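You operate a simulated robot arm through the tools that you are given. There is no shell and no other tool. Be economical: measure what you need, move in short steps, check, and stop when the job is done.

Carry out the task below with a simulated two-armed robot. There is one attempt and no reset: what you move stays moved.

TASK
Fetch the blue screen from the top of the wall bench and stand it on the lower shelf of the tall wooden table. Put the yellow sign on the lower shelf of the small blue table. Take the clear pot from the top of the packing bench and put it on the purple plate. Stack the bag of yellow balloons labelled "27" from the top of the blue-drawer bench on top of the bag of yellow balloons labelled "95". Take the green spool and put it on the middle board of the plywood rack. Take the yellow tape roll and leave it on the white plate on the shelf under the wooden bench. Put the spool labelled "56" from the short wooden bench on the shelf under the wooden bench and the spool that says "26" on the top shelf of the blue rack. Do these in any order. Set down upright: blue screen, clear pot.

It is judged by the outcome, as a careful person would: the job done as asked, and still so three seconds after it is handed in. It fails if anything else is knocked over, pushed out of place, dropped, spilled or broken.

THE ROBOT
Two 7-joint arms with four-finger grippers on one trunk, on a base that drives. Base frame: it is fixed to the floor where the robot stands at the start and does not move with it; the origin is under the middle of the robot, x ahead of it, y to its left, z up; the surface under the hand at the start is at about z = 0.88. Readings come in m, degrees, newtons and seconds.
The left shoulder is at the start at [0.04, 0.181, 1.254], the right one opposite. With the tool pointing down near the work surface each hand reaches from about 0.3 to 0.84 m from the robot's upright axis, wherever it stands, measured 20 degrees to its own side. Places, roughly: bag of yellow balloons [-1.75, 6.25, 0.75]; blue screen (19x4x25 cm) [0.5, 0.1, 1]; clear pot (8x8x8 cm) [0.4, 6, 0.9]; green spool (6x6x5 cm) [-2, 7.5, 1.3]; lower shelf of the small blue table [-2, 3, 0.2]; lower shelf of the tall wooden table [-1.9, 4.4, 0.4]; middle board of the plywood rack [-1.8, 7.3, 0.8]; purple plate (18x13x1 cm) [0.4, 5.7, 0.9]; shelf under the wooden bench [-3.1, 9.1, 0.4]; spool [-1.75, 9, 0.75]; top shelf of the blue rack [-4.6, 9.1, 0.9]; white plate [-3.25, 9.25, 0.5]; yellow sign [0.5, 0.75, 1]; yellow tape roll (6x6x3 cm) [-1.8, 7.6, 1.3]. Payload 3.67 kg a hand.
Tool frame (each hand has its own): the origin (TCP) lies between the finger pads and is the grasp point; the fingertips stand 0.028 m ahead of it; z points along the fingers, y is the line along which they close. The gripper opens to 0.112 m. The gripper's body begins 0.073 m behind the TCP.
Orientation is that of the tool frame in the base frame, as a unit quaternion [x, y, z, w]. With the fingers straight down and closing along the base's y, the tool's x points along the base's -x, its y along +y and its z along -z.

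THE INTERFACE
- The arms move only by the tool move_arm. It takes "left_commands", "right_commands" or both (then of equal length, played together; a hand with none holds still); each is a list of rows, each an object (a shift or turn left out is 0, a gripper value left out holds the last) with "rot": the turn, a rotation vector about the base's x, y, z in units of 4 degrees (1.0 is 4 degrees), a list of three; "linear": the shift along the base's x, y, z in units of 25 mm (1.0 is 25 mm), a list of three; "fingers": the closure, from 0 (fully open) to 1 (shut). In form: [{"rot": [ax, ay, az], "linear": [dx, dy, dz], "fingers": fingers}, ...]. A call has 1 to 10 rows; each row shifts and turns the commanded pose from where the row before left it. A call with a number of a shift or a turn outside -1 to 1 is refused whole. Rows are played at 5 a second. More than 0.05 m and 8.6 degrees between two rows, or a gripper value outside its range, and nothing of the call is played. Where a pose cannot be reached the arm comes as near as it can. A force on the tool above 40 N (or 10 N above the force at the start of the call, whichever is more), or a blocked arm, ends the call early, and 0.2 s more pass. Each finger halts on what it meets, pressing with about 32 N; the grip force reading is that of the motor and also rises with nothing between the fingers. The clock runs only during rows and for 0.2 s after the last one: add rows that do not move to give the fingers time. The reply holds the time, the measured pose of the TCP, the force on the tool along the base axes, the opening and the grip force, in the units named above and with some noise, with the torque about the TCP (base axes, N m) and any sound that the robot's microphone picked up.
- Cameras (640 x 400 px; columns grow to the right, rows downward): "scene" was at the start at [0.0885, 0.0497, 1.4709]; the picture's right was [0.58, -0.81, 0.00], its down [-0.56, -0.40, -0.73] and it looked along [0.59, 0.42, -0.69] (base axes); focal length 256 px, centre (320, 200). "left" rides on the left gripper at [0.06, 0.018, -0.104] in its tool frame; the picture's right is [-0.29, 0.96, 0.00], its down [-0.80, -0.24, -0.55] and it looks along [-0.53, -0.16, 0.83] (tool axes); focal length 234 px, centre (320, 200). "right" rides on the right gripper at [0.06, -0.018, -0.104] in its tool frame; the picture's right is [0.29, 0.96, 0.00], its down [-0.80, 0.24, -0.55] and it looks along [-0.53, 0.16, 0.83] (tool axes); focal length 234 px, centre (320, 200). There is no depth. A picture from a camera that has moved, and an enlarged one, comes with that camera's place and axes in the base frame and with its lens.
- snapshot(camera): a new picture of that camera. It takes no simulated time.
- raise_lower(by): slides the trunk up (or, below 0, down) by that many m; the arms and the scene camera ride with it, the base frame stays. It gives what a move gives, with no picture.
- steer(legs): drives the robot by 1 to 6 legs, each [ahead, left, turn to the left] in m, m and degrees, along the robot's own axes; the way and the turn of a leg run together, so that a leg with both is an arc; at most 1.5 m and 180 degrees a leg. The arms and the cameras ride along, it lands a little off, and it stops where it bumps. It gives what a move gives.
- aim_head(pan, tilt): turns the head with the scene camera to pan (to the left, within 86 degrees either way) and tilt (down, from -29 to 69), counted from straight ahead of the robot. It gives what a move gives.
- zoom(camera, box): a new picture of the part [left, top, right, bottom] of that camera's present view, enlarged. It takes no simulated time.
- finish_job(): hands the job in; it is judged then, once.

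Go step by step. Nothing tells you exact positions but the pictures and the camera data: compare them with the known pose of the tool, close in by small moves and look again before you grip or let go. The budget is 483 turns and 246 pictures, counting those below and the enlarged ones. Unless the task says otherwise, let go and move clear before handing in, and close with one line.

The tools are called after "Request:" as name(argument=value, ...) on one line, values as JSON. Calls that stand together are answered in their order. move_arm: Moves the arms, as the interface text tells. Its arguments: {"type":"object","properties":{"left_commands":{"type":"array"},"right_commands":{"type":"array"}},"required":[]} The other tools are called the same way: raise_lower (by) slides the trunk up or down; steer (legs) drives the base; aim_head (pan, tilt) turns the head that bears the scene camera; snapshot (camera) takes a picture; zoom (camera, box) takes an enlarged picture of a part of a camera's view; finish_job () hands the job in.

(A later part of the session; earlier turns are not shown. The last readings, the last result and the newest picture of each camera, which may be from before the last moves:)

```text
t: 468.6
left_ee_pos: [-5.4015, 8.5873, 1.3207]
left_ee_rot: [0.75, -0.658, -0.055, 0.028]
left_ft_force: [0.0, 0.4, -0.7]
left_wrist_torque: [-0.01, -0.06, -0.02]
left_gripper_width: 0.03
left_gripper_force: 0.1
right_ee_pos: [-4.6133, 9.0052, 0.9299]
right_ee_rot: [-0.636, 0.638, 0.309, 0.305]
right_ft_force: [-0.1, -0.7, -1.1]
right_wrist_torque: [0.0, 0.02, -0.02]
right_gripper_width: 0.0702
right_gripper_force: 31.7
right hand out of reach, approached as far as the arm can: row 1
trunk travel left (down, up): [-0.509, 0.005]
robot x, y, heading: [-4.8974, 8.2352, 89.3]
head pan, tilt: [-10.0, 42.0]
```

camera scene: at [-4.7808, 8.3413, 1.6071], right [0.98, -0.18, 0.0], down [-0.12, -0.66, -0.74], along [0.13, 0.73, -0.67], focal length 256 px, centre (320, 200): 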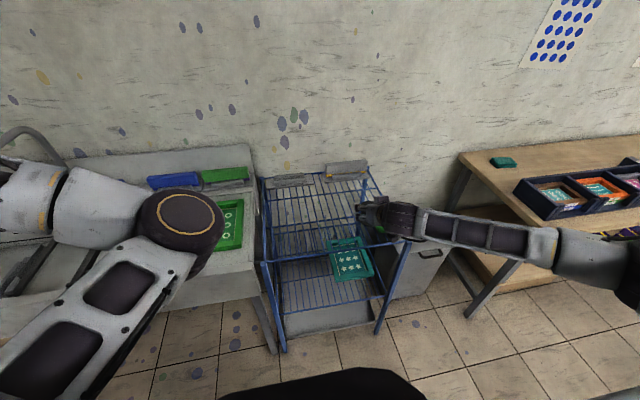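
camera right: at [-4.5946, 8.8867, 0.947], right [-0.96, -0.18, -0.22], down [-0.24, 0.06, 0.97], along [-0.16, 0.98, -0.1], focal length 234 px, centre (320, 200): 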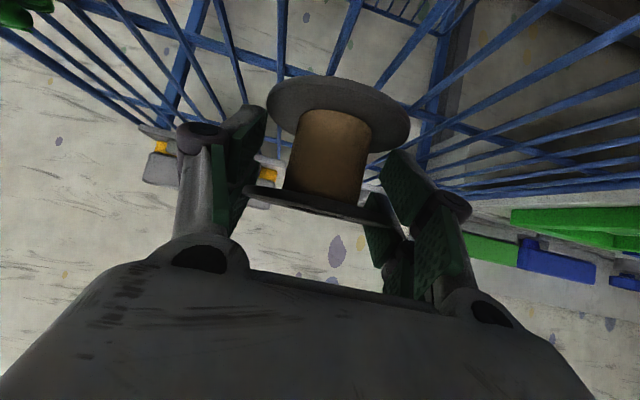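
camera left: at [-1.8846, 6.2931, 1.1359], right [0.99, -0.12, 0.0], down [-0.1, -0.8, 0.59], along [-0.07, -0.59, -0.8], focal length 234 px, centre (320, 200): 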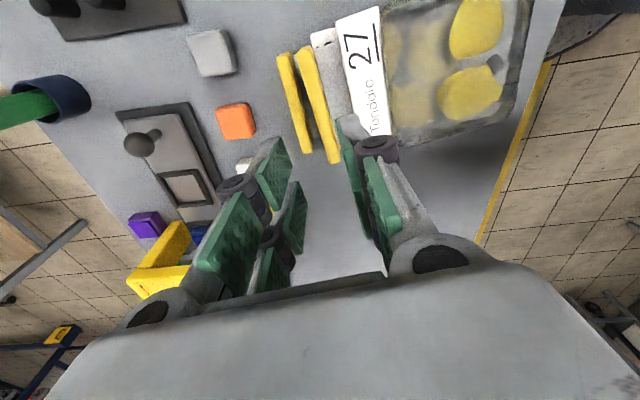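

Arm limit; I continue lowering with the trunk.

Request:
raise_lower(by=-0.02)

Request:
raise_lower(by=-0.008)

Request:
raise_lower(by=-0.006)

Request:
snapshot(camera="right")

```text
t: 469.3
left_ee_pos: [-5.4013, 8.5882, 1.3023]
left_ee_rot: [0.751, -0.658, -0.055, 0.028]
left_ft_force: [0.1, 0.2, 0.0]
left_wrist_torque: [0.02, -0.04, 0.04]
left_gripper_width: 0.0304
left_gripper_force: 0.0
right_ee_pos: [-4.6132, 9.006, 0.9095]
right_ee_rot: [-0.636, 0.639, 0.308, 0.305]
right_ft_force: [-1.1, 0.0, -0.2]
right_wrist_torque: [0.03, 0.01, -0.02]
right_gripper_width: 0.0702
right_gripper_force: 31.9
trunk travel left (down, up): [-0.489, 0.025]
robot x, y, heading: [-4.8984, 8.2354, 89.7]
head pan, tilt: [-10.0, 42.0]
```

```text
t: 469.9
left_ee_pos: [-5.4012, 8.5877, 1.294]
left_ee_rot: [0.75, -0.658, -0.054, 0.028]
left_ft_force: [0.0, -0.9, 0.2]
left_wrist_torque: [0.0, -0.02, -0.01]
left_gripper_width: 0.0303
left_gripper_force: 0.1
right_ee_pos: [-4.6139, 9.0064, 0.9017]
right_ee_rot: [-0.637, 0.638, 0.308, 0.305]
right_ft_force: [0.8, -0.7, -0.5]
right_wrist_torque: [0.02, 0.0, 0.03]
right_gripper_width: 0.0699
right_gripper_force: 32.1
trunk travel left (down, up): [-0.481, 0.033]
robot x, y, heading: [-4.8987, 8.2388, 89.9]
head pan, tilt: [-10.0, 42.0]
```

```text
t: 470.4
left_ee_pos: [-5.4018, 8.5877, 1.2876]
left_ee_rot: [0.751, -0.658, -0.055, 0.028]
left_ft_force: [0.2, -0.4, -0.5]
left_wrist_torque: [0.01, -0.01, 0.03]
left_gripper_width: 0.0304
left_gripper_force: 0.1
right_ee_pos: [-4.6153, 9.0058, 0.8958]
right_ee_rot: [-0.636, 0.638, 0.308, 0.305]
right_ft_force: [0.2, -0.1, -0.9]
right_wrist_torque: [0.0, 0.01, 0.04]
right_gripper_width: 0.0697
right_gripper_force: 32.2
trunk travel left (down, up): [-0.475, 0.039]
robot x, y, heading: [-4.8968, 8.2382, 89.6]
head pan, tilt: [-10.0, 42.0]
```

```text
62 pictures are left
camera right: at [-4.5948, 8.887, 0.9137], right [-0.96, -0.18, -0.22], down [-0.23, 0.06, 0.97], along [-0.16, 0.98, -0.1], focal length 234 px, centre (320, 200)
```

right: 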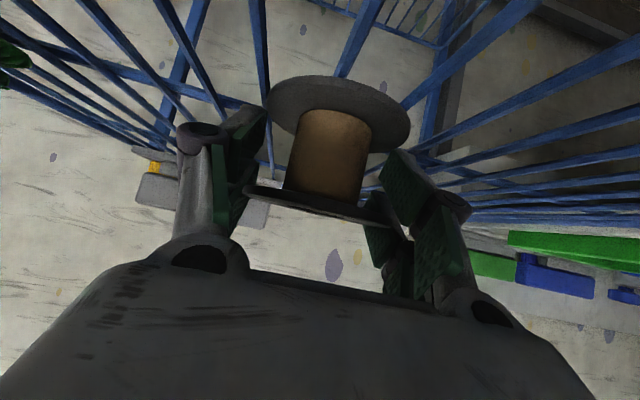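

Request:
raise_lower(by=-0.012)

Request:
raise_lower(by=-0.01)

Request:
raise_lower(by=-0.008)

Request:
snapshot(camera="right")

```text
t: 471.0
left_ee_pos: [-5.4031, 8.5826, 1.276]
left_ee_rot: [0.751, -0.658, -0.056, 0.025]
left_ft_force: [-0.7, 0.1, -0.1]
left_wrist_torque: [0.0, -0.04, 0.02]
left_gripper_width: 0.0305
left_gripper_force: 0.0
right_ee_pos: [-4.614, 9.0067, 0.8941]
right_ee_rot: [-0.635, 0.636, 0.312, 0.309]
right_ft_force: [1.9, 1.5, 40.2]
right_wrist_torque: [0.17, -1.09, -0.22]
right_gripper_width: 0.0701
right_gripper_force: 31.9
trunk travel left (down, up): [-0.463, 0.051]
robot x, y, heading: [-4.8966, 8.2405, 89.6]
head pan, tilt: [-10.0, 42.0]
```

```text
t: 471.4
left_ee_pos: [-5.4021, 8.5853, 1.2743]
left_ee_rot: [0.75, -0.658, -0.055, 0.028]
left_ft_force: [0.5, 0.8, -0.6]
left_wrist_torque: [-0.03, 0.02, 0.0]
left_gripper_width: 0.0302
left_gripper_force: 0.0
right_ee_pos: [-4.614, 9.0104, 0.8948]
right_ee_rot: [-0.633, 0.635, 0.314, 0.311]
right_ft_force: [-1.1, -9.2, 17.2]
right_wrist_torque: [-0.35, -0.7, -0.46]
right_gripper_width: 0.07
right_gripper_force: 31.9
trunk travel left (down, up): [-0.461, 0.053]
robot x, y, heading: [-4.8971, 8.237, 89.6]
head pan, tilt: [-10.0, 42.0]
stopped: the force on the tool passed its limit at 54 N (the readings are from after the stop); the commanded pose is now the measured one
```

```text
t: 471.9
left_ee_pos: [-5.4014, 8.586, 1.2661]
left_ee_rot: [0.75, -0.658, -0.056, 0.028]
left_ft_force: [1.0, -0.1, 0.9]
left_wrist_torque: [-0.05, 0.02, -0.01]
left_gripper_width: 0.0301
left_gripper_force: 0.0
right_ee_pos: [-4.6139, 9.0147, 0.8933]
right_ee_rot: [-0.631, 0.633, 0.319, 0.315]
right_ft_force: [-1.6, -10.0, 21.5]
right_wrist_torque: [-0.66, -0.61, -0.35]
right_gripper_width: 0.07
right_gripper_force: 32.1
trunk travel left (down, up): [-0.453, 0.061]
robot x, y, heading: [-4.8981, 8.2359, 89.6]
head pan, tilt: [-10.0, 42.0]
stopped: the force on the tool passed its limit at 42 N (the readings are from after the stop); the commanded pose is now the measured one
```

```text
61 pictures are left
camera right: at [-4.5942, 8.896, 0.9084], right [-0.96, -0.17, -0.22], down [-0.23, 0.03, 0.97], along [-0.16, 0.98, -0.07], focal length 234 px, centre (320, 200)
```

right: 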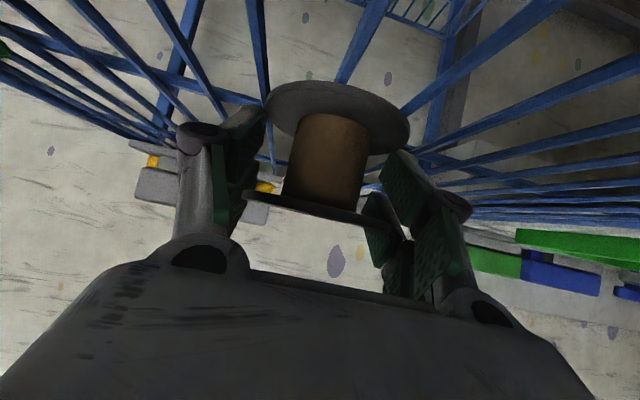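

Request:
raise_lower(by=0.014)

Request:
snapshot(camera="right")

```text
t: 472.5
left_ee_pos: [-5.4015, 8.5872, 1.2809]
left_ee_rot: [0.75, -0.659, -0.056, 0.027]
left_ft_force: [0.4, -0.5, 0.8]
left_wrist_torque: [-0.01, 0.0, -0.03]
left_gripper_width: 0.0301
left_gripper_force: 0.1
right_ee_pos: [-4.6125, 9.015, 0.9029]
right_ee_rot: [-0.632, 0.635, 0.316, 0.313]
right_ft_force: [0.5, -0.3, -0.5]
right_wrist_torque: [0.03, 0.0, -0.04]
right_gripper_width: 0.07
right_gripper_force: 32.2
trunk travel left (down, up): [-0.467, 0.047]
robot x, y, heading: [-4.8984, 8.2384, 89.8]
head pan, tilt: [-10.0, 42.0]
```

```text
60 pictures are left
camera right: at [-4.5933, 8.8947, 0.9185], right [-0.96, -0.17, -0.22], down [-0.23, 0.04, 0.97], along [-0.16, 0.98, -0.08], focal length 234 px, centre (320, 200)
```

right: 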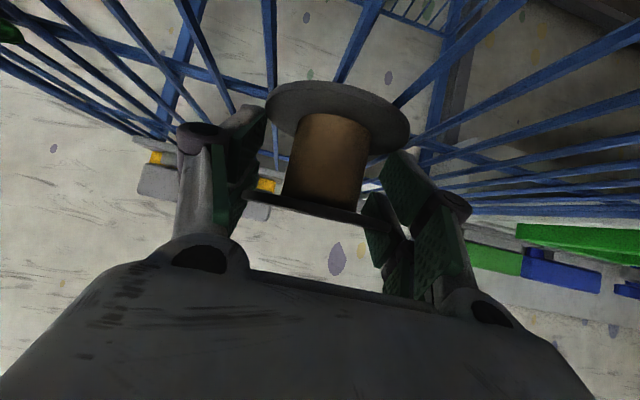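

Request:
raise_lower(by=-0.007)

Request:
move_arm(right_commands=[{"fingers": 0.3}, {"fingers": 0.1}, {"fingers": 0}, {}])

Request:
snapshot(camera="right")

```text
t: 473.1
left_ee_pos: [-5.4011, 8.5878, 1.2731]
left_ee_rot: [0.751, -0.658, -0.056, 0.029]
left_ft_force: [-0.2, 0.0, -0.1]
left_wrist_torque: [0.01, -0.02, 0.0]
left_gripper_width: 0.0303
left_gripper_force: 0.1
right_ee_pos: [-4.6122, 9.0154, 0.8972]
right_ee_rot: [-0.632, 0.635, 0.316, 0.313]
right_ft_force: [-0.5, 0.6, 0.4]
right_wrist_torque: [0.01, 0.03, 0.03]
right_gripper_width: 0.07
right_gripper_force: 31.3
trunk travel left (down, up): [-0.46, 0.054]
robot x, y, heading: [-4.898, 8.2331, 89.8]
head pan, tilt: [-10.0, 42.0]
```

```text
t: 474.1
left_ee_pos: [-5.4004, 8.587, 1.2735]
left_ee_rot: [0.75, -0.659, -0.055, 0.028]
left_ft_force: [-0.4, 0.3, -0.9]
left_wrist_torque: [0.0, 0.0, 0.0]
left_gripper_width: 0.0305
left_gripper_force: 0.1
right_ee_pos: [-4.6119, 9.0139, 0.8972]
right_ee_rot: [-0.632, 0.635, 0.316, 0.313]
right_ft_force: [0.1, 0.6, 0.1]
right_wrist_torque: [-0.05, 0.01, -0.03]
right_gripper_width: 0.1117
right_gripper_force: 0.1
trunk travel left (down, up): [-0.46, 0.054]
robot x, y, heading: [-4.8931, 8.2355, 89.9]
head pan, tilt: [-10.0, 42.0]
```

```text
59 pictures are left
camera right: at [-4.5935, 8.8957, 0.9116], right [-0.96, -0.17, -0.22], down [-0.23, 0.04, 0.97], along [-0.16, 0.98, -0.08], focal length 234 px, centre (320, 200)
```

right: 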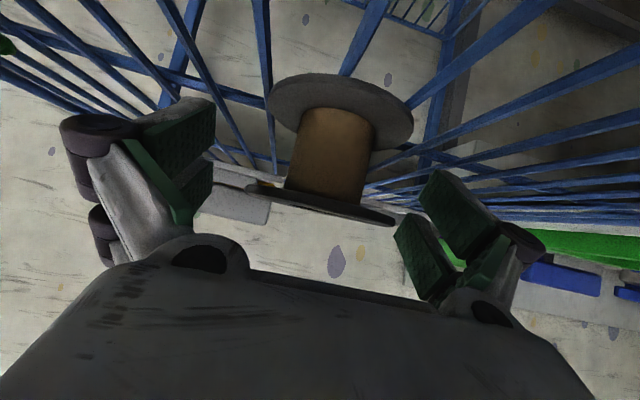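

Request:
raise_lower(by=0.05)

Request:
steer(legs=[[-0.14, 0, 0]])

Request:
move_arm(right_commands=[{"linear": [0, -1, 0.5]}, {"linear": [0, -1, 0.5]}, {"linear": [0, -1, 0.5]}, {"linear": [0, -1, 0.5]}, {}])

Request:
snapshot(camera="scene")

```text
t: 475.0
left_ee_pos: [-5.4016, 8.5887, 1.3216]
left_ee_rot: [0.751, -0.658, -0.055, 0.028]
left_ft_force: [0.0, -0.6, -0.7]
left_wrist_torque: [-0.02, -0.02, -0.04]
left_gripper_width: 0.0302
left_gripper_force: 0.0
right_ee_pos: [-4.6133, 9.0147, 0.9457]
right_ee_rot: [-0.632, 0.635, 0.315, 0.313]
right_ft_force: [-0.4, 0.3, -0.4]
right_wrist_torque: [-0.02, -0.03, -0.01]
right_gripper_width: 0.1121
right_gripper_force: 0.0
trunk travel left (down, up): [-0.51, 0.004]
robot x, y, heading: [-4.8983, 8.2388, 90.0]
head pan, tilt: [-10.0, 42.0]
```

```text
t: 476.4
left_ee_pos: [-5.4023, 8.4485, 1.3233]
left_ee_rot: [0.752, -0.656, -0.054, 0.03]
left_ft_force: [-0.6, 0.3, 0.2]
left_wrist_torque: [-0.04, 0.01, 0.0]
left_gripper_width: 0.0302
left_gripper_force: 0.0
right_ee_pos: [-4.6172, 8.8783, 0.9454]
right_ee_rot: [0.634, -0.633, -0.317, -0.311]
right_ft_force: [0.2, 0.6, -0.1]
right_wrist_torque: [-0.02, 0.0, -0.02]
right_gripper_width: 0.1117
right_gripper_force: 0.0
trunk travel left (down, up): [-0.51, 0.004]
robot x, y, heading: [-4.8971, 8.0997, 90.0]
head pan, tilt: [-10.0, 42.0]
```

```text
t: 477.6
left_ee_pos: [-5.4031, 8.4477, 1.3217]
left_ee_rot: [0.752, -0.656, -0.055, 0.029]
left_ft_force: [1.1, 0.2, 0.0]
left_wrist_torque: [0.0, -0.03, -0.04]
left_gripper_width: 0.0303
left_gripper_force: 0.0
right_ee_pos: [-4.5906, 8.8375, 0.9662]
right_ee_rot: [0.635, -0.634, -0.315, -0.31]
right_ft_force: [0.3, 0.9, -0.5]
right_wrist_torque: [0.01, 0.01, -0.02]
right_gripper_width: 0.1119
right_gripper_force: 0.1
right hand out of reach, approached as far as the arm can: row 1, 2, 3, 4
trunk travel left (down, up): [-0.51, 0.004]
robot x, y, heading: [-4.8974, 8.0959, 90.3]
head pan, tilt: [-10.0, 42.0]
```

```text
58 pictures are left
camera scene: at [-4.8822, 8.204, 1.6078], right [0.98, -0.17, 0.0], down [-0.12, -0.66, -0.74], along [0.13, 0.73, -0.67], focal length 256 px, centre (320, 200)
```

scene: 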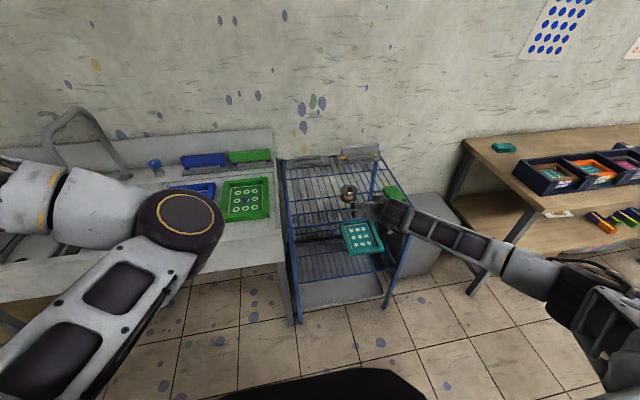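

Spool 26 stands on the rack's top shelf. I sweep the hand left to unlock the elbow, then retract.

Request:
move_arm(right_commands=[{"linear": [-1, -0.2, 0.5]}, {"linear": [-1, -0.2, 0.5]}, {"linear": [-1, -0.2, 0.5]}, {"linear": [-1, -0.2, 0]}, {"linear": [-1, -0.2, 0]}, {"linear": [-1, -0.3, 0]}, {"linear": [0, -1, 0]}, {"linear": [0, -1, 0]}, {"linear": [0, -1, 0]}, {"linear": [0, -1, 0]}])

Request:
zoom(camera="scene", box=[270, 130, 420, 330])

```text
t: 479.8
left_ee_pos: [-5.4029, 8.4468, 1.3226]
left_ee_rot: [0.752, -0.657, -0.055, 0.029]
left_ft_force: [0.1, 0.4, 1.0]
left_wrist_torque: [0.0, -0.02, 0.03]
left_gripper_width: 0.0304
left_gripper_force: 0.0
right_ee_pos: [-4.739, 8.7072, 1.0119]
right_ee_rot: [-0.633, 0.635, 0.313, 0.312]
right_ft_force: [-0.3, -0.2, 0.0]
right_wrist_torque: [0.03, -0.01, 0.0]
right_gripper_width: 0.1119
right_gripper_force: 0.1
right hand out of reach, approached as far as the arm can: row 1, 10
trunk travel left (down, up): [-0.51, 0.004]
robot x, y, heading: [-4.897, 8.1007, 90.1]
head pan, tilt: [-10.0, 42.0]
```

```text
2.00 times, centred on (345, 230) of scene
camera zoom: at [-4.8806, 8.2025, 1.6079], right [0.98, -0.17, 0.0], down [-0.12, -0.66, -0.74], along [0.13, 0.73, -0.67], focal length 513 px, centre (270, 140)
```

zoom: 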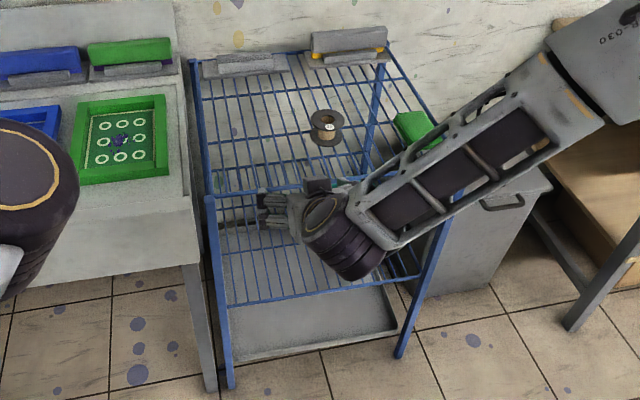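

Request:
steer(legs=[[0, -1.5, 0], [0, -1.5, 0]])

Request:
aim_head(pan=-15, tilt=38)

Request:
snapshot(camera="scene")

Request:
snapshot(camera="right")

```text
t: 494.5
left_ee_pos: [-2.4213, 8.4325, 1.3223]
left_ee_rot: [0.738, -0.672, -0.056, 0.027]
left_ft_force: [-0.4, -0.1, -0.1]
left_wrist_torque: [0.02, 0.04, 0.01]
left_gripper_width: 0.0302
left_gripper_force: 0.0
right_ee_pos: [-1.7501, 8.6639, 1.0123]
right_ee_rot: [-0.619, 0.649, 0.305, 0.319]
right_ft_force: [-0.2, 1.0, -0.7]
right_wrist_torque: [0.0, -0.01, -0.02]
right_gripper_width: 0.1122
right_gripper_force: 0.1
trunk travel left (down, up): [-0.51, 0.004]
robot x, y, heading: [-1.9317, 8.0628, 87.5]
head pan, tilt: [-10.0, 42.0]
```

```text
t: 495.1
left_ee_pos: [-2.4231, 8.432, 1.3227]
left_ee_rot: [0.737, -0.673, -0.055, 0.026]
left_ft_force: [0.1, -0.3, 0.2]
left_wrist_torque: [0.02, -0.02, 0.0]
left_gripper_width: 0.0304
left_gripper_force: 0.0
right_ee_pos: [-1.7499, 8.6648, 1.0135]
right_ee_rot: [-0.62, 0.649, 0.305, 0.319]
right_ft_force: [-0.4, -0.4, 0.1]
right_wrist_torque: [-0.01, 0.0, 0.01]
right_gripper_width: 0.1121
right_gripper_force: 0.1
trunk travel left (down, up): [-0.51, 0.004]
robot x, y, heading: [-1.9334, 8.0662, 87.5]
head pan, tilt: [-15.0, 38.0]
```

```text
56 pictures are left
camera scene: at [-1.9042, 8.1674, 1.6138], right [0.95, -0.3, 0.0], down [-0.18, -0.59, -0.79], along [0.24, 0.75, -0.62], focal length 256 px, centre (320, 200)
```

scene: 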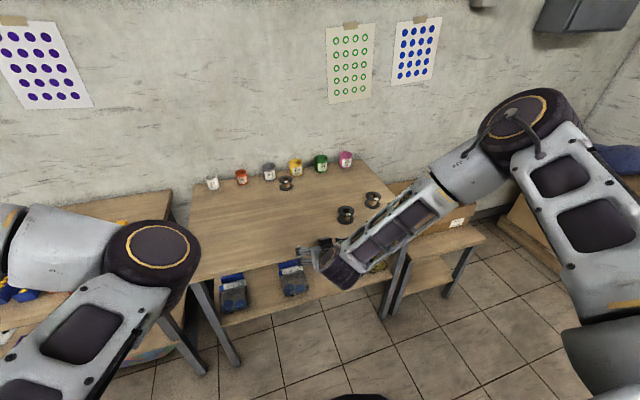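

```text
55 pictures are left
camera right: at [-1.7352, 8.5453, 1.0287], right [-0.96, -0.13, -0.23], down [-0.24, 0.06, 0.97], along [-0.12, 0.99, -0.09], focal length 234 px, centre (320, 200)
```

right: 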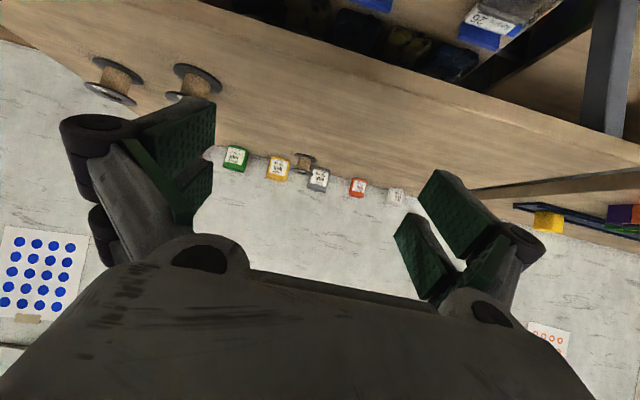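

Request:
steer(legs=[[0.02, -0.13, 2.5]])

Request:
move_arm(right_commands=[{"linear": [1, 1, 0]}, {"linear": [1, 1, 0]}, {"linear": [1, 1, -0.5]}, {"linear": [1, 1, -0.5]}, {"linear": [0, 1, -0.5]}, {"linear": [0, 1, 0]}, {"linear": [0, 1, 0]}, {}])

Request:
snapshot(camera="right")

Request:
snapshot(camera="scene")

```text
t: 496.4
left_ee_pos: [-2.3114, 8.4274, 1.3215]
left_ee_rot: [0.752, -0.656, -0.054, 0.028]
left_ft_force: [-0.4, 0.1, 0.3]
left_wrist_torque: [0.01, -0.03, 0.01]
left_gripper_width: 0.0302
left_gripper_force: 0.0
right_ee_pos: [-1.6472, 8.6895, 1.0136]
right_ee_rot: [-0.634, 0.635, 0.312, 0.312]
right_ft_force: [-0.3, 0.4, 0.6]
right_wrist_torque: [0.01, -0.01, -0.03]
right_gripper_width: 0.112
right_gripper_force: 0.0
trunk travel left (down, up): [-0.51, 0.004]
robot x, y, heading: [-1.8049, 8.0807, 89.7]
head pan, tilt: [-15.0, 38.0]
```

```text
t: 498.2
left_ee_pos: [-2.3091, 8.4287, 1.3236]
left_ee_rot: [0.752, -0.656, -0.055, 0.028]
left_ft_force: [0.0, 0.0, 0.4]
left_wrist_torque: [0.02, -0.02, -0.01]
left_gripper_width: 0.0305
left_gripper_force: 0.1
right_ee_pos: [-1.6175, 8.7701, 1.0126]
right_ee_rot: [-0.634, 0.635, 0.312, 0.312]
right_ft_force: [-0.9, 1.1, -0.2]
right_wrist_torque: [0.03, -0.02, -0.01]
right_gripper_width: 0.1119
right_gripper_force: 0.0
right hand out of reach, approached as far as the arm can: row 2, 3, 4, 5
trunk travel left (down, up): [-0.51, 0.004]
robot x, y, heading: [-1.8003, 8.0782, 90.1]
head pan, tilt: [-15.0, 38.0]
```

```text
54 pictures are left
camera right: at [-1.5981, 8.6518, 1.0281], right [-0.96, -0.17, -0.23], down [-0.24, 0.05, 0.97], along [-0.16, 0.98, -0.09], focal length 234 px, centre (320, 200)
```

right: 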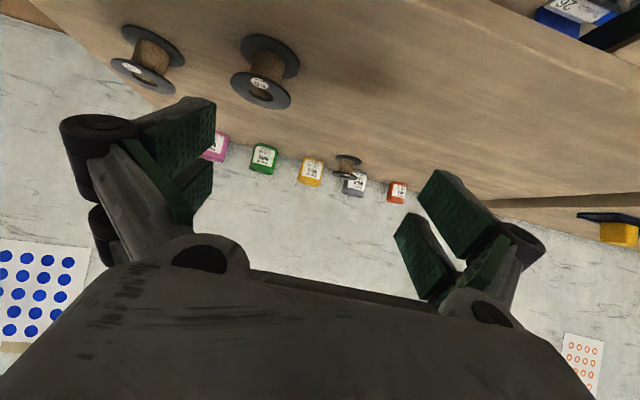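

```text
53 pictures are left
camera scene: at [-1.7803, 8.185, 1.6139], right [0.97, -0.26, 0.0], down [-0.16, -0.59, -0.79], along [0.2, 0.76, -0.62], focal length 256 px, centre (320, 200)
```

scene: 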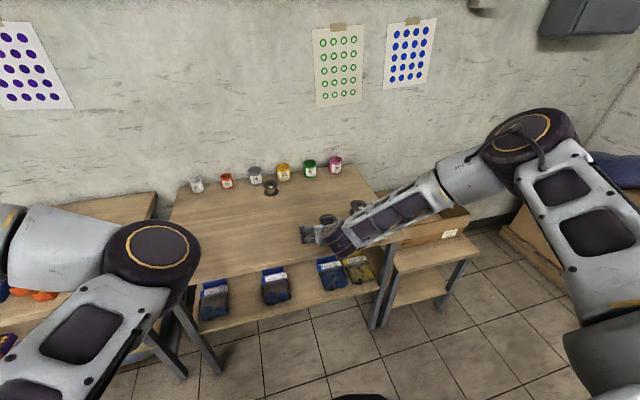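

Request:
move_arm(right_commands=[{"linear": [0, 1, 0]}, {"linear": [0, 1, 0]}, {"linear": [0, 1, 0]}, {"linear": [0, 1, 0]}, {"linear": [0, 1, 0]}, {}])

Request:
steer(legs=[[0, -0.07, 0]])

Request:
snapshot(camera="right")

Request:
zoom(camera="scene", box=[240, 150, 420, 300])

```text
t: 499.6
left_ee_pos: [-2.3091, 8.4265, 1.3221]
left_ee_rot: [0.751, -0.657, -0.054, 0.029]
left_ft_force: [-0.6, 0.6, -0.1]
left_wrist_torque: [-0.01, -0.04, 0.02]
left_gripper_width: 0.0301
left_gripper_force: 0.0
right_ee_pos: [-1.6185, 8.8947, 1.0147]
right_ee_rot: [-0.634, 0.635, 0.313, 0.312]
right_ft_force: [0.7, 0.3, 0.9]
right_wrist_torque: [0.01, -0.02, -0.01]
right_gripper_width: 0.1119
right_gripper_force: 0.2
trunk travel left (down, up): [-0.51, 0.004]
robot x, y, heading: [-1.8021, 8.078, 90.0]
head pan, tilt: [-15.0, 38.0]
```

```text
t: 500.7
left_ee_pos: [-2.243, 8.4273, 1.3208]
left_ee_rot: [0.753, -0.655, -0.054, 0.028]
left_ft_force: [-0.5, 0.4, -0.1]
left_wrist_torque: [-0.01, -0.1, 0.02]
left_gripper_width: 0.0303
left_gripper_force: 0.0
right_ee_pos: [-1.5524, 8.8949, 1.0156]
right_ee_rot: [0.636, -0.633, -0.312, -0.312]
right_ft_force: [0.4, -0.3, 0.6]
right_wrist_torque: [-0.03, -0.01, -0.06]
right_gripper_width: 0.112
right_gripper_force: 0.0
trunk travel left (down, up): [-0.51, 0.004]
robot x, y, heading: [-1.7331, 8.0814, 90.0]
head pan, tilt: [-15.0, 38.0]
```

```text
52 pictures are left
camera right: at [-1.5329, 8.7761, 1.0314], right [-0.96, -0.18, -0.23], down [-0.24, 0.05, 0.97], along [-0.16, 0.98, -0.09], focal length 234 px, centre (320, 200)
```

right: 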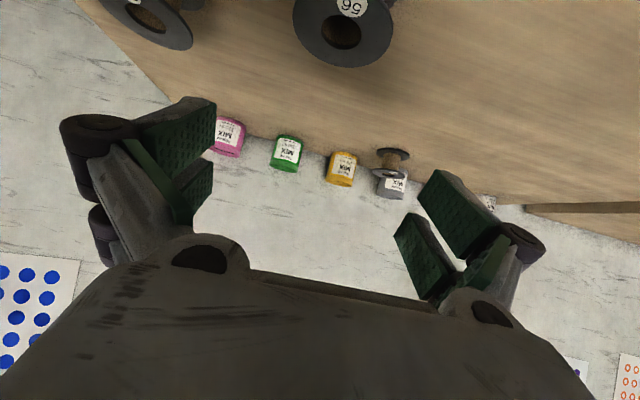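

```text
2.67 times, centred on (330, 225) of scene
camera zoom: at [-1.7154, 8.1854, 1.6139], right [0.97, -0.26, 0.0], down [-0.16, -0.59, -0.79], along [0.21, 0.76, -0.61], focal length 684 px, centre (293, 133)
```

zoom: 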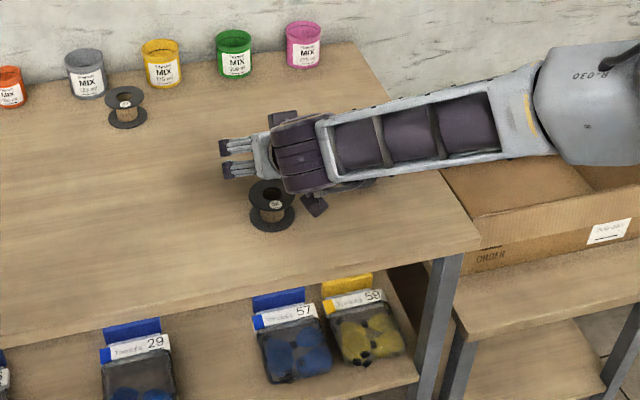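

Request:
move_arm(right_commands=[{"linear": [0.4, 1, 0]}, {"linear": [0, 0.9, 0]}, {"linear": [0, 0, -1]}, {"linear": [0, 0, -1]}, {"linear": [0, 0, -1]}, {"linear": [0, 0, -1]}, {}])

Request:
snapshot(camera="right")

Request:
zoom(camera="scene", box=[240, 150, 420, 300])

```text
t: 502.3
left_ee_pos: [-2.2382, 8.427, 1.3216]
left_ee_rot: [0.753, -0.655, -0.055, 0.028]
left_ft_force: [-0.3, 0.2, -0.1]
left_wrist_torque: [0.0, 0.0, 0.0]
left_gripper_width: 0.0302
left_gripper_force: 0.1
right_ee_pos: [-1.5358, 8.9419, 0.9163]
right_ee_rot: [-0.634, 0.634, 0.314, 0.312]
right_ft_force: [0.5, 1.1, -0.3]
right_wrist_torque: [-0.02, 0.01, 0.04]
right_gripper_width: 0.112
right_gripper_force: 0.1
trunk travel left (down, up): [-0.51, 0.004]
robot x, y, heading: [-1.7295, 8.0818, 90.2]
head pan, tilt: [-15.0, 38.0]
```

```text
50 pictures are left
camera right: at [-1.5179, 8.823, 0.9315], right [-0.96, -0.18, -0.23], down [-0.24, 0.05, 0.97], along [-0.16, 0.98, -0.09], focal length 234 px, centre (320, 200)
```

right: 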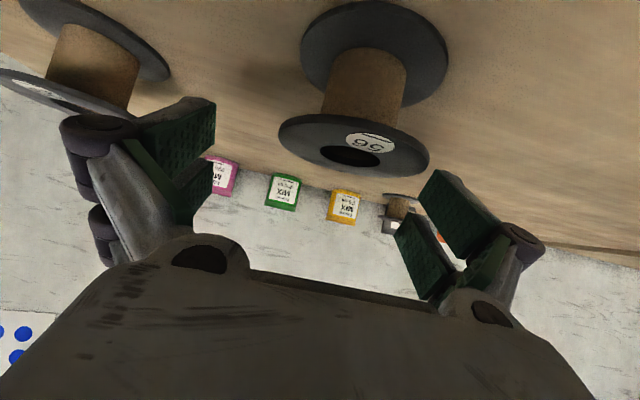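

```text
2.67 times, centred on (330, 225) of scene
camera zoom: at [-1.7084, 8.1852, 1.6138], right [0.97, -0.26, 0.0], down [-0.16, -0.59, -0.79], along [0.2, 0.76, -0.62], focal length 684 px, centre (293, 133)
```

zoom: 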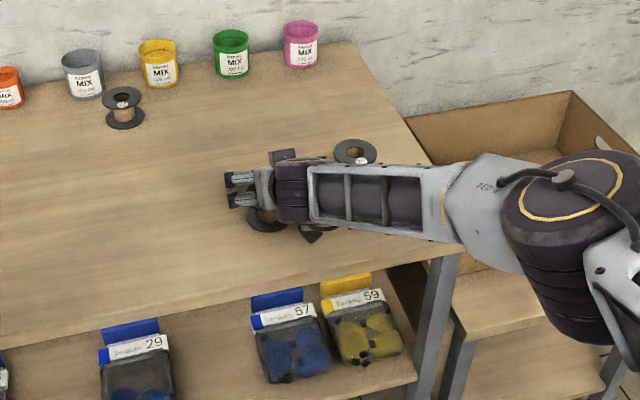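

Request:
move_arm(right_commands=[{"linear": [-0.45, 0.1, 0]}, {"linear": [0, 0, -0.7]}, {"linear": [0, 0, -0.6]}, {}])

Request:
move_arm(right_commands=[{"fingers": 1}, {}, {}, {}, {}])

Request:
move_arm(right_commands=[{"linear": [0, 0, 0.4]}, {"linear": [0, 0, 0.6]}, {"linear": [0, 0, 1]}, {}])

Request:
snapshot(camera="right")

```text
t: 503.3
left_ee_pos: [-2.2383, 8.4277, 1.3226]
left_ee_rot: [0.753, -0.655, -0.055, 0.029]
left_ft_force: [0.0, -0.3, 0.0]
left_wrist_torque: [0.0, 0.03, 0.0]
left_gripper_width: 0.0301
left_gripper_force: 0.1
right_ee_pos: [-1.5477, 8.9449, 0.8834]
right_ee_rot: [0.634, -0.634, -0.314, -0.311]
right_ft_force: [0.1, 0.4, 0.3]
right_wrist_torque: [-0.03, 0.0, -0.02]
right_gripper_width: 0.1122
right_gripper_force: 0.0
trunk travel left (down, up): [-0.51, 0.004]
robot x, y, heading: [-1.7302, 8.0796, 90.1]
head pan, tilt: [-15.0, 38.0]
```

```text
t: 504.5
left_ee_pos: [-2.2389, 8.4268, 1.3231]
left_ee_rot: [0.752, -0.656, -0.055, 0.028]
left_ft_force: [0.6, -0.5, -0.1]
left_wrist_torque: [0.0, 0.04, 0.03]
left_gripper_width: 0.0304
left_gripper_force: 0.0
right_ee_pos: [-1.5493, 8.9457, 0.8859]
right_ee_rot: [-0.634, 0.634, 0.314, 0.312]
right_ft_force: [3.5, 2.0, 10.2]
right_wrist_torque: [0.0, -0.41, 0.1]
right_gripper_width: 0.0697
right_gripper_force: 31.7
trunk travel left (down, up): [-0.51, 0.004]
robot x, y, heading: [-1.7325, 8.0816, 89.9]
head pan, tilt: [-15.0, 38.0]
```

```text
t: 505.5
left_ee_pos: [-2.2384, 8.4277, 1.3217]
left_ee_rot: [0.752, -0.656, -0.055, 0.028]
left_ft_force: [0.6, -0.5, 0.8]
left_wrist_torque: [-0.04, -0.01, 0.02]
left_gripper_width: 0.0306
left_gripper_force: 0.1
right_ee_pos: [-1.5489, 8.9461, 0.9307]
right_ee_rot: [-0.634, 0.635, 0.313, 0.312]
right_ft_force: [0.0, 0.2, 0.6]
right_wrist_torque: [0.03, -0.03, 0.02]
right_gripper_width: 0.0697
right_gripper_force: 32.1
trunk travel left (down, up): [-0.51, 0.004]
robot x, y, heading: [-1.7325, 8.0784, 89.9]
head pan, tilt: [-15.0, 38.0]
```

```text
48 pictures are left
camera right: at [-1.5293, 8.8267, 0.9462], right [-0.96, -0.18, -0.23], down [-0.24, 0.05, 0.97], along [-0.16, 0.98, -0.09], focal length 234 px, centre (320, 200)
```

right: 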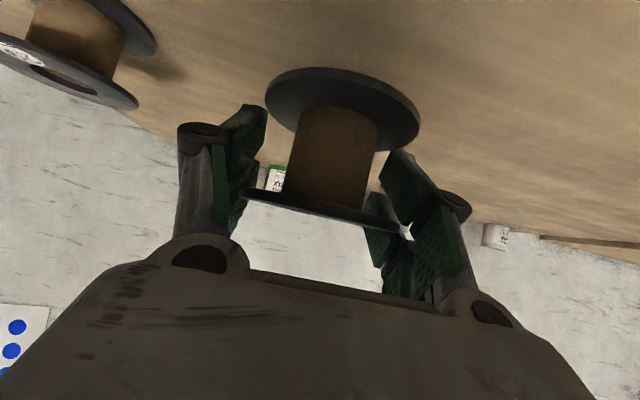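

Spool 56 is held. I lift, retract, and drive to the wooden bench's empty left shelf area.

Request:
move_arm(right_commands=[{"linear": [0, 0, 1]}, {"linear": [0, 0, 1]}, {"linear": [0, 0, 1]}, {"linear": [0, -1, 1]}, {"linear": [0, -1, 0]}, {"linear": [0, -1, 0]}, {"linear": [0, -1, 0]}, {"linear": [0, -1, 0]}, {"linear": [0, -1, 0]}, {"linear": [0, -1, 0]}])

Request:
move_arm(right_commands=[{"linear": [0, -1, 0]}, {"linear": [0, -1, 0]}, {"linear": [0, -0.5, 0]}])

Request:
steer(legs=[[0, 1.5, 0], [0, 0.4, 1]])

Request:
aim_head(pan=-5, tilt=38)

Request:
snapshot(camera="scene")

```text
t: 507.7
left_ee_pos: [-2.2367, 8.4275, 1.3226]
left_ee_rot: [0.753, -0.656, -0.054, 0.029]
left_ft_force: [-0.1, -0.5, -0.3]
left_wrist_torque: [-0.01, 0.04, 0.0]
left_gripper_width: 0.0303
left_gripper_force: 0.1
right_ee_pos: [-1.5503, 8.7688, 1.0342]
right_ee_rot: [-0.634, 0.634, 0.314, 0.312]
right_ft_force: [-1.2, 0.1, -1.1]
right_wrist_torque: [0.03, 0.04, 0.0]
right_gripper_width: 0.0698
right_gripper_force: 31.7
trunk travel left (down, up): [-0.51, 0.004]
robot x, y, heading: [-1.7298, 8.081, 90.2]
head pan, tilt: [-15.0, 38.0]
```

```text
t: 508.5
left_ee_pos: [-2.2393, 8.4274, 1.3218]
left_ee_rot: [0.753, -0.655, -0.055, 0.029]
left_ft_force: [-0.4, 0.1, -0.5]
left_wrist_torque: [0.01, -0.01, 0.03]
left_gripper_width: 0.0302
left_gripper_force: 0.0
right_ee_pos: [-1.5503, 8.71, 1.0338]
right_ee_rot: [0.635, -0.634, -0.313, -0.311]
right_ft_force: [0.2, -1.5, -1.7]
right_wrist_torque: [0.11, 0.02, 0.04]
right_gripper_width: 0.0697
right_gripper_force: 31.7
trunk travel left (down, up): [-0.51, 0.004]
robot x, y, heading: [-1.7337, 8.0799, 90.0]
head pan, tilt: [-15.0, 38.0]
```

```text
t: 518.5
left_ee_pos: [-4.1927, 8.3597, 1.3223]
left_ee_rot: [0.772, -0.632, -0.053, 0.03]
left_ft_force: [0.3, -0.8, 0.8]
left_wrist_torque: [-0.01, -0.03, -0.01]
left_gripper_width: 0.0303
left_gripper_force: 0.0
right_ee_pos: [-3.5223, 8.6839, 1.0336]
right_ee_rot: [0.654, -0.615, -0.322, -0.301]
right_ft_force: [-0.1, -0.1, -0.1]
right_wrist_torque: [0.01, -0.03, 0.0]
right_gripper_width: 0.0698
right_gripper_force: 31.9
trunk travel left (down, up): [-0.51, 0.004]
robot x, y, heading: [-3.6662, 8.0461, 93.4]
head pan, tilt: [-15.0, 38.0]
```

```text
t: 519.2
left_ee_pos: [-4.1941, 8.3616, 1.3206]
left_ee_rot: [0.773, -0.632, -0.054, 0.03]
left_ft_force: [-0.7, -0.3, -0.5]
left_wrist_torque: [-0.03, -0.03, 0.02]
left_gripper_width: 0.0302
left_gripper_force: 0.0
right_ee_pos: [-3.5224, 8.685, 1.0329]
right_ee_rot: [0.655, -0.614, -0.322, -0.3]
right_ft_force: [-0.5, -0.2, -0.5]
right_wrist_torque: [0.03, -0.02, -0.02]
right_gripper_width: 0.07
right_gripper_force: 31.9
trunk travel left (down, up): [-0.51, 0.004]
robot x, y, heading: [-3.6642, 8.0449, 93.5]
head pan, tilt: [-5.0, 38.0]
```

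```text
47 pictures are left
camera scene: at [-3.6646, 8.155, 1.6137], right [1.0, -0.03, 0.0], down [-0.02, -0.62, -0.79], along [0.02, 0.79, -0.62], focal length 256 px, centre (320, 200)
```

scene: 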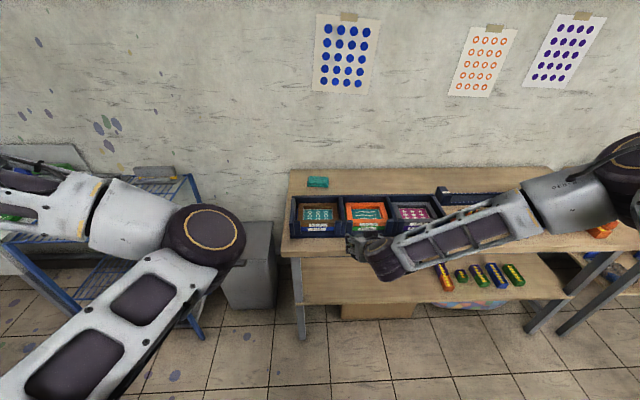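

Request:
steer(legs=[[0, 0, -3.5]])

Request:
raise_lower(by=-0.4)

Request:
raise_lower(by=-0.08)

Request:
aim_head(pan=-5, tilt=32)

Request:
snapshot(camera="scene")

Request:
snapshot(camera="right")

```text
t: 520.0
left_ee_pos: [-4.175, 8.3918, 1.3227]
left_ee_rot: [0.754, -0.654, -0.054, 0.028]
left_ft_force: [-1.3, -0.6, 0.2]
left_wrist_torque: [0.02, -0.03, 0.01]
left_gripper_width: 0.0302
left_gripper_force: 0.0
right_ee_pos: [-3.4866, 8.6738, 1.0325]
right_ee_rot: [0.635, -0.634, -0.313, -0.312]
right_ft_force: [-0.1, -0.5, -0.5]
right_wrist_torque: [-0.04, -0.02, -0.01]
right_gripper_width: 0.0697
right_gripper_force: 32.0
trunk travel left (down, up): [-0.51, 0.004]
robot x, y, heading: [-3.667, 8.0452, 90.0]
head pan, tilt: [-5.0, 38.0]
```

```text
t: 523.9
left_ee_pos: [-4.1719, 8.3921, 0.9213]
left_ee_rot: [0.752, -0.656, -0.054, 0.028]
left_ft_force: [0.3, -0.2, -0.4]
left_wrist_torque: [-0.01, 0.01, -0.03]
left_gripper_width: 0.0302
left_gripper_force: 0.1
right_ee_pos: [-3.4842, 8.6742, 0.6338]
right_ee_rot: [-0.634, 0.634, 0.313, 0.312]
right_ft_force: [0.1, -1.0, -0.9]
right_wrist_torque: [-0.01, 0.02, -0.05]
right_gripper_width: 0.0699
right_gripper_force: 32.1
trunk travel left (down, up): [-0.11, 0.404]
robot x, y, heading: [-3.6681, 8.0463, 90.1]
head pan, tilt: [-5.0, 38.0]
```

```text
t: 525.0
left_ee_pos: [-4.1723, 8.3928, 0.8412]
left_ee_rot: [0.753, -0.655, -0.055, 0.028]
left_ft_force: [1.0, 0.3, 0.3]
left_wrist_torque: [0.02, 0.02, 0.01]
left_gripper_width: 0.03
left_gripper_force: 0.1
right_ee_pos: [-3.4838, 8.6755, 0.5538]
right_ee_rot: [-0.634, 0.635, 0.313, 0.311]
right_ft_force: [0.0, -0.4, -0.5]
right_wrist_torque: [-0.01, 0.03, -0.01]
right_gripper_width: 0.0701
right_gripper_force: 32.2
trunk travel left (down, up): [-0.03, 0.484]
robot x, y, heading: [-3.6642, 8.045, 90.0]
head pan, tilt: [-5.0, 38.0]
```

```text
t: 525.7
left_ee_pos: [-4.1728, 8.392, 0.8427]
left_ee_rot: [0.753, -0.655, -0.054, 0.028]
left_ft_force: [0.3, 0.3, -0.1]
left_wrist_torque: [-0.02, 0.01, 0.03]
left_gripper_width: 0.0301
left_gripper_force: 0.0
right_ee_pos: [-3.4833, 8.6741, 0.5527]
right_ee_rot: [-0.634, 0.635, 0.312, 0.311]
right_ft_force: [-0.1, -0.6, 0.3]
right_wrist_torque: [0.02, -0.02, 0.03]
right_gripper_width: 0.0697
right_gripper_force: 31.5
trunk travel left (down, up): [-0.03, 0.484]
robot x, y, heading: [-3.6654, 8.0427, 90.2]
head pan, tilt: [-5.0, 32.0]
```

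```text
46 pictures are left
camera scene: at [-3.6573, 8.1567, 1.1429], right [1.0, -0.09, 0.0], down [-0.05, -0.53, -0.85], along [0.07, 0.84, -0.53], focal length 256 px, centre (320, 200)
```

scene: 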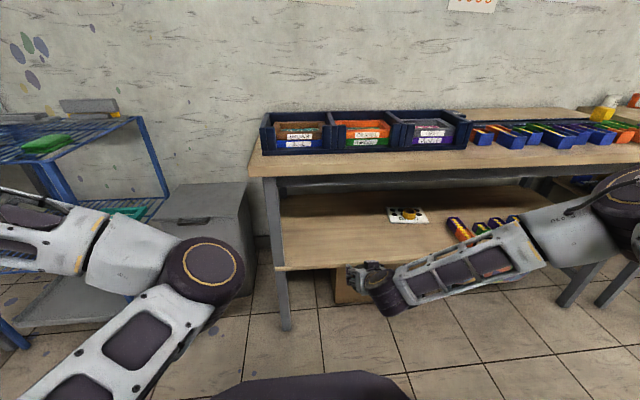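

```text
45 pictures are left
camera right: at [-3.4645, 8.5553, 0.5686], right [-0.96, -0.18, -0.23], down [-0.24, 0.05, 0.97], along [-0.16, 0.98, -0.09], focal length 234 px, centre (320, 200)
```

right: 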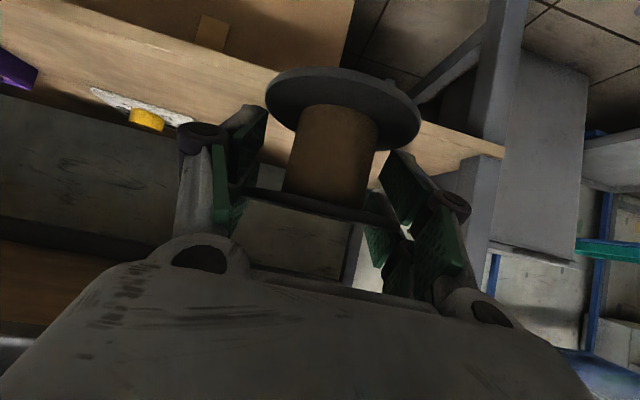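

Request:
steer(legs=[[0.12, 0, 0]])

Request:
move_arm(right_commands=[{"linear": [0, 1, 0]}, {"linear": [0, 1, 0]}, {"linear": [0, 1, 0]}, {"linear": [0, 1, 0]}, {"linear": [0, 1, 0]}, {"linear": [0, 1, 0]}, {"linear": [0, 1, 0]}, {}])

Request:
snapshot(camera="scene")

Request:
snapshot(camera="right")

```text
t: 526.9
left_ee_pos: [-4.1737, 8.5066, 0.8413]
left_ee_rot: [0.754, -0.655, -0.054, 0.028]
left_ft_force: [0.0, 0.3, 0.3]
left_wrist_torque: [-0.06, -0.01, 0.02]
left_gripper_width: 0.0302
left_gripper_force: 0.1
right_ee_pos: [-3.4852, 8.7883, 0.5513]
right_ee_rot: [0.635, -0.635, -0.312, -0.311]
right_ft_force: [-0.3, 0.0, -1.3]
right_wrist_torque: [-0.01, 0.0, -0.01]
right_gripper_width: 0.0696
right_gripper_force: 31.9
trunk travel left (down, up): [-0.03, 0.484]
robot x, y, heading: [-3.6672, 8.1632, 90.2]
head pan, tilt: [-5.0, 32.0]
```

```text
t: 528.7
left_ee_pos: [-4.1729, 8.5056, 0.8422]
left_ee_rot: [0.753, -0.656, -0.054, 0.028]
left_ft_force: [-0.2, 0.2, -0.6]
left_wrist_torque: [0.01, 0.0, -0.02]
left_gripper_width: 0.0303
left_gripper_force: 0.0
right_ee_pos: [-3.4856, 8.9641, 0.5536]
right_ee_rot: [-0.634, 0.634, 0.313, 0.312]
right_ft_force: [0.8, 1.0, -0.4]
right_wrist_torque: [0.0, -0.03, 0.0]
right_gripper_width: 0.0697
right_gripper_force: 31.5
trunk travel left (down, up): [-0.03, 0.484]
robot x, y, heading: [-3.6651, 8.1551, 90.2]
head pan, tilt: [-5.0, 32.0]
```

```text
44 pictures are left
camera scene: at [-3.6575, 8.2703, 1.143], right [1.0, -0.09, 0.0], down [-0.05, -0.53, -0.85], along [0.07, 0.84, -0.53], focal length 256 px, centre (320, 200)
```

scene: 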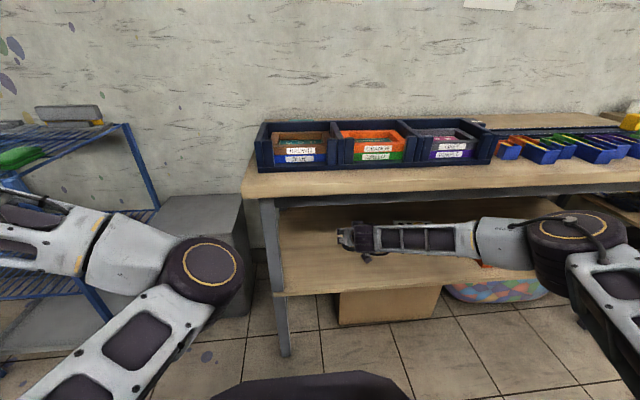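

```text
43 pictures are left
camera right: at [-3.4661, 8.8451, 0.5697], right [-0.96, -0.18, -0.23], down [-0.24, 0.05, 0.97], along [-0.16, 0.98, -0.09], focal length 234 px, centre (320, 200)
```

right: 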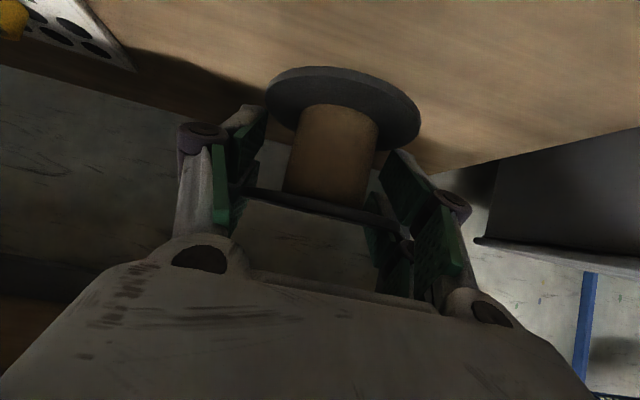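

Request:
move_arm(right_commands=[{"linear": [0, 0, -0.8]}, {"linear": [0, 0, -0.8]}, {"linear": [0, 0, -0.8]}, {"linear": [0, 0, -0.3]}, {}])

Request:
move_arm(right_commands=[{"linear": [0, 0, -0.2]}, {}])

Request:
move_arm(right_commands=[{"linear": [0, 0, -0.2]}, {}])

```text
t: 529.9
left_ee_pos: [-4.1725, 8.506, 0.8423]
left_ee_rot: [0.753, -0.655, -0.055, 0.028]
left_ft_force: [0.3, -0.1, 0.6]
left_wrist_torque: [0.02, -0.01, 0.0]
left_gripper_width: 0.0302
left_gripper_force: 0.0
right_ee_pos: [-3.4844, 8.9625, 0.4871]
right_ee_rot: [0.635, -0.634, -0.314, -0.312]
right_ft_force: [0.5, -0.2, 0.2]
right_wrist_torque: [0.04, 0.0, 0.01]
right_gripper_width: 0.0699
right_gripper_force: 31.9
trunk travel left (down, up): [-0.03, 0.484]
robot x, y, heading: [-3.6627, 8.1603, 90.0]
head pan, tilt: [-5.0, 32.0]
```

```text
t: 530.5
left_ee_pos: [-4.174, 8.5057, 0.8423]
left_ee_rot: [0.753, -0.655, -0.055, 0.029]
left_ft_force: [-0.2, 0.7, 0.0]
left_wrist_torque: [-0.05, 0.0, 0.03]
left_gripper_width: 0.0302
left_gripper_force: 0.1
right_ee_pos: [-3.4845, 8.9621, 0.4813]
right_ee_rot: [0.635, -0.634, -0.313, -0.311]
right_ft_force: [0.5, 0.2, 0.1]
right_wrist_torque: [-0.01, 0.01, -0.02]
right_gripper_width: 0.0697
right_gripper_force: 31.7
trunk travel left (down, up): [-0.03, 0.484]
robot x, y, heading: [-3.6654, 8.1585, 90.0]
head pan, tilt: [-5.0, 32.0]
```

```text
t: 531.1
left_ee_pos: [-4.173, 8.5052, 0.8424]
left_ee_rot: [0.753, -0.655, -0.055, 0.029]
left_ft_force: [0.0, -0.4, -0.5]
left_wrist_torque: [0.02, -0.02, 0.01]
left_gripper_width: 0.0303
left_gripper_force: 0.1
right_ee_pos: [-3.4837, 8.9633, 0.4769]
right_ee_rot: [0.635, -0.634, -0.313, -0.311]
right_ft_force: [-0.3, -0.8, -0.7]
right_wrist_torque: [0.01, 0.01, -0.04]
right_gripper_width: 0.0697
right_gripper_force: 32.4
trunk travel left (down, up): [-0.03, 0.484]
robot x, y, heading: [-3.664, 8.1597, 90.0]
head pan, tilt: [-5.0, 32.0]
```

Request:
move_arm(right_commands=[{"linear": [0, 0, -0.2]}, {}])

Request:
move_arm(right_commands=[{"linear": [0, 0, -0.15]}, {}])

Request:
snapshot(camera="right")

```text
t: 531.7
left_ee_pos: [-4.1729, 8.5054, 0.8417]
left_ee_rot: [0.752, -0.656, -0.055, 0.028]
left_ft_force: [0.1, 0.4, -0.7]
left_wrist_torque: [0.0, 0.0, -0.02]
left_gripper_width: 0.0301
left_gripper_force: 0.1
right_ee_pos: [-3.4847, 8.962, 0.4711]
right_ee_rot: [0.635, -0.634, -0.314, -0.312]
right_ft_force: [-1.1, -0.4, -1.6]
right_wrist_torque: [0.01, -0.01, 0.02]
right_gripper_width: 0.0699
right_gripper_force: 32.3
trunk travel left (down, up): [-0.03, 0.484]
robot x, y, heading: [-3.6694, 8.1603, 90.0]
head pan, tilt: [-5.0, 32.0]
```

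```text
t: 532.3
left_ee_pos: [-4.1731, 8.5047, 0.842]
left_ee_rot: [0.752, -0.656, -0.055, 0.028]
left_ft_force: [0.5, 0.4, 0.6]
left_wrist_torque: [0.02, 0.04, 0.02]
left_gripper_width: 0.0302
left_gripper_force: 0.1
right_ee_pos: [-3.4855, 8.9622, 0.4663]
right_ee_rot: [0.635, -0.634, -0.313, -0.311]
right_ft_force: [0.4, 0.1, -0.5]
right_wrist_torque: [0.03, 0.0, 0.02]
right_gripper_width: 0.0698
right_gripper_force: 31.6
trunk travel left (down, up): [-0.03, 0.484]
robot x, y, heading: [-3.6645, 8.1606, 90.1]
head pan, tilt: [-5.0, 32.0]
```

```text
42 pictures are left
camera right: at [-3.4657, 8.8436, 0.4829], right [-0.96, -0.18, -0.23], down [-0.24, 0.05, 0.97], along [-0.16, 0.98, -0.09], focal length 234 px, centre (320, 200)
```

right: 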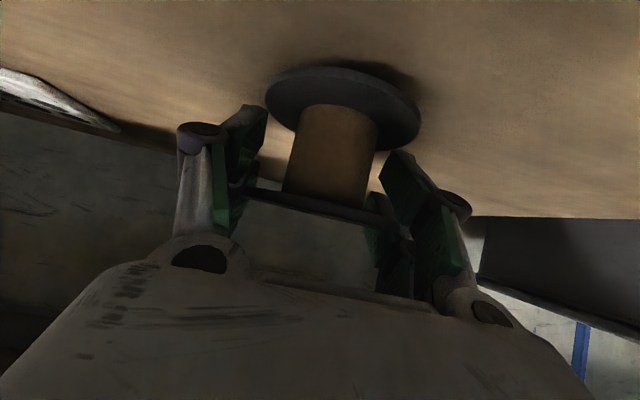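

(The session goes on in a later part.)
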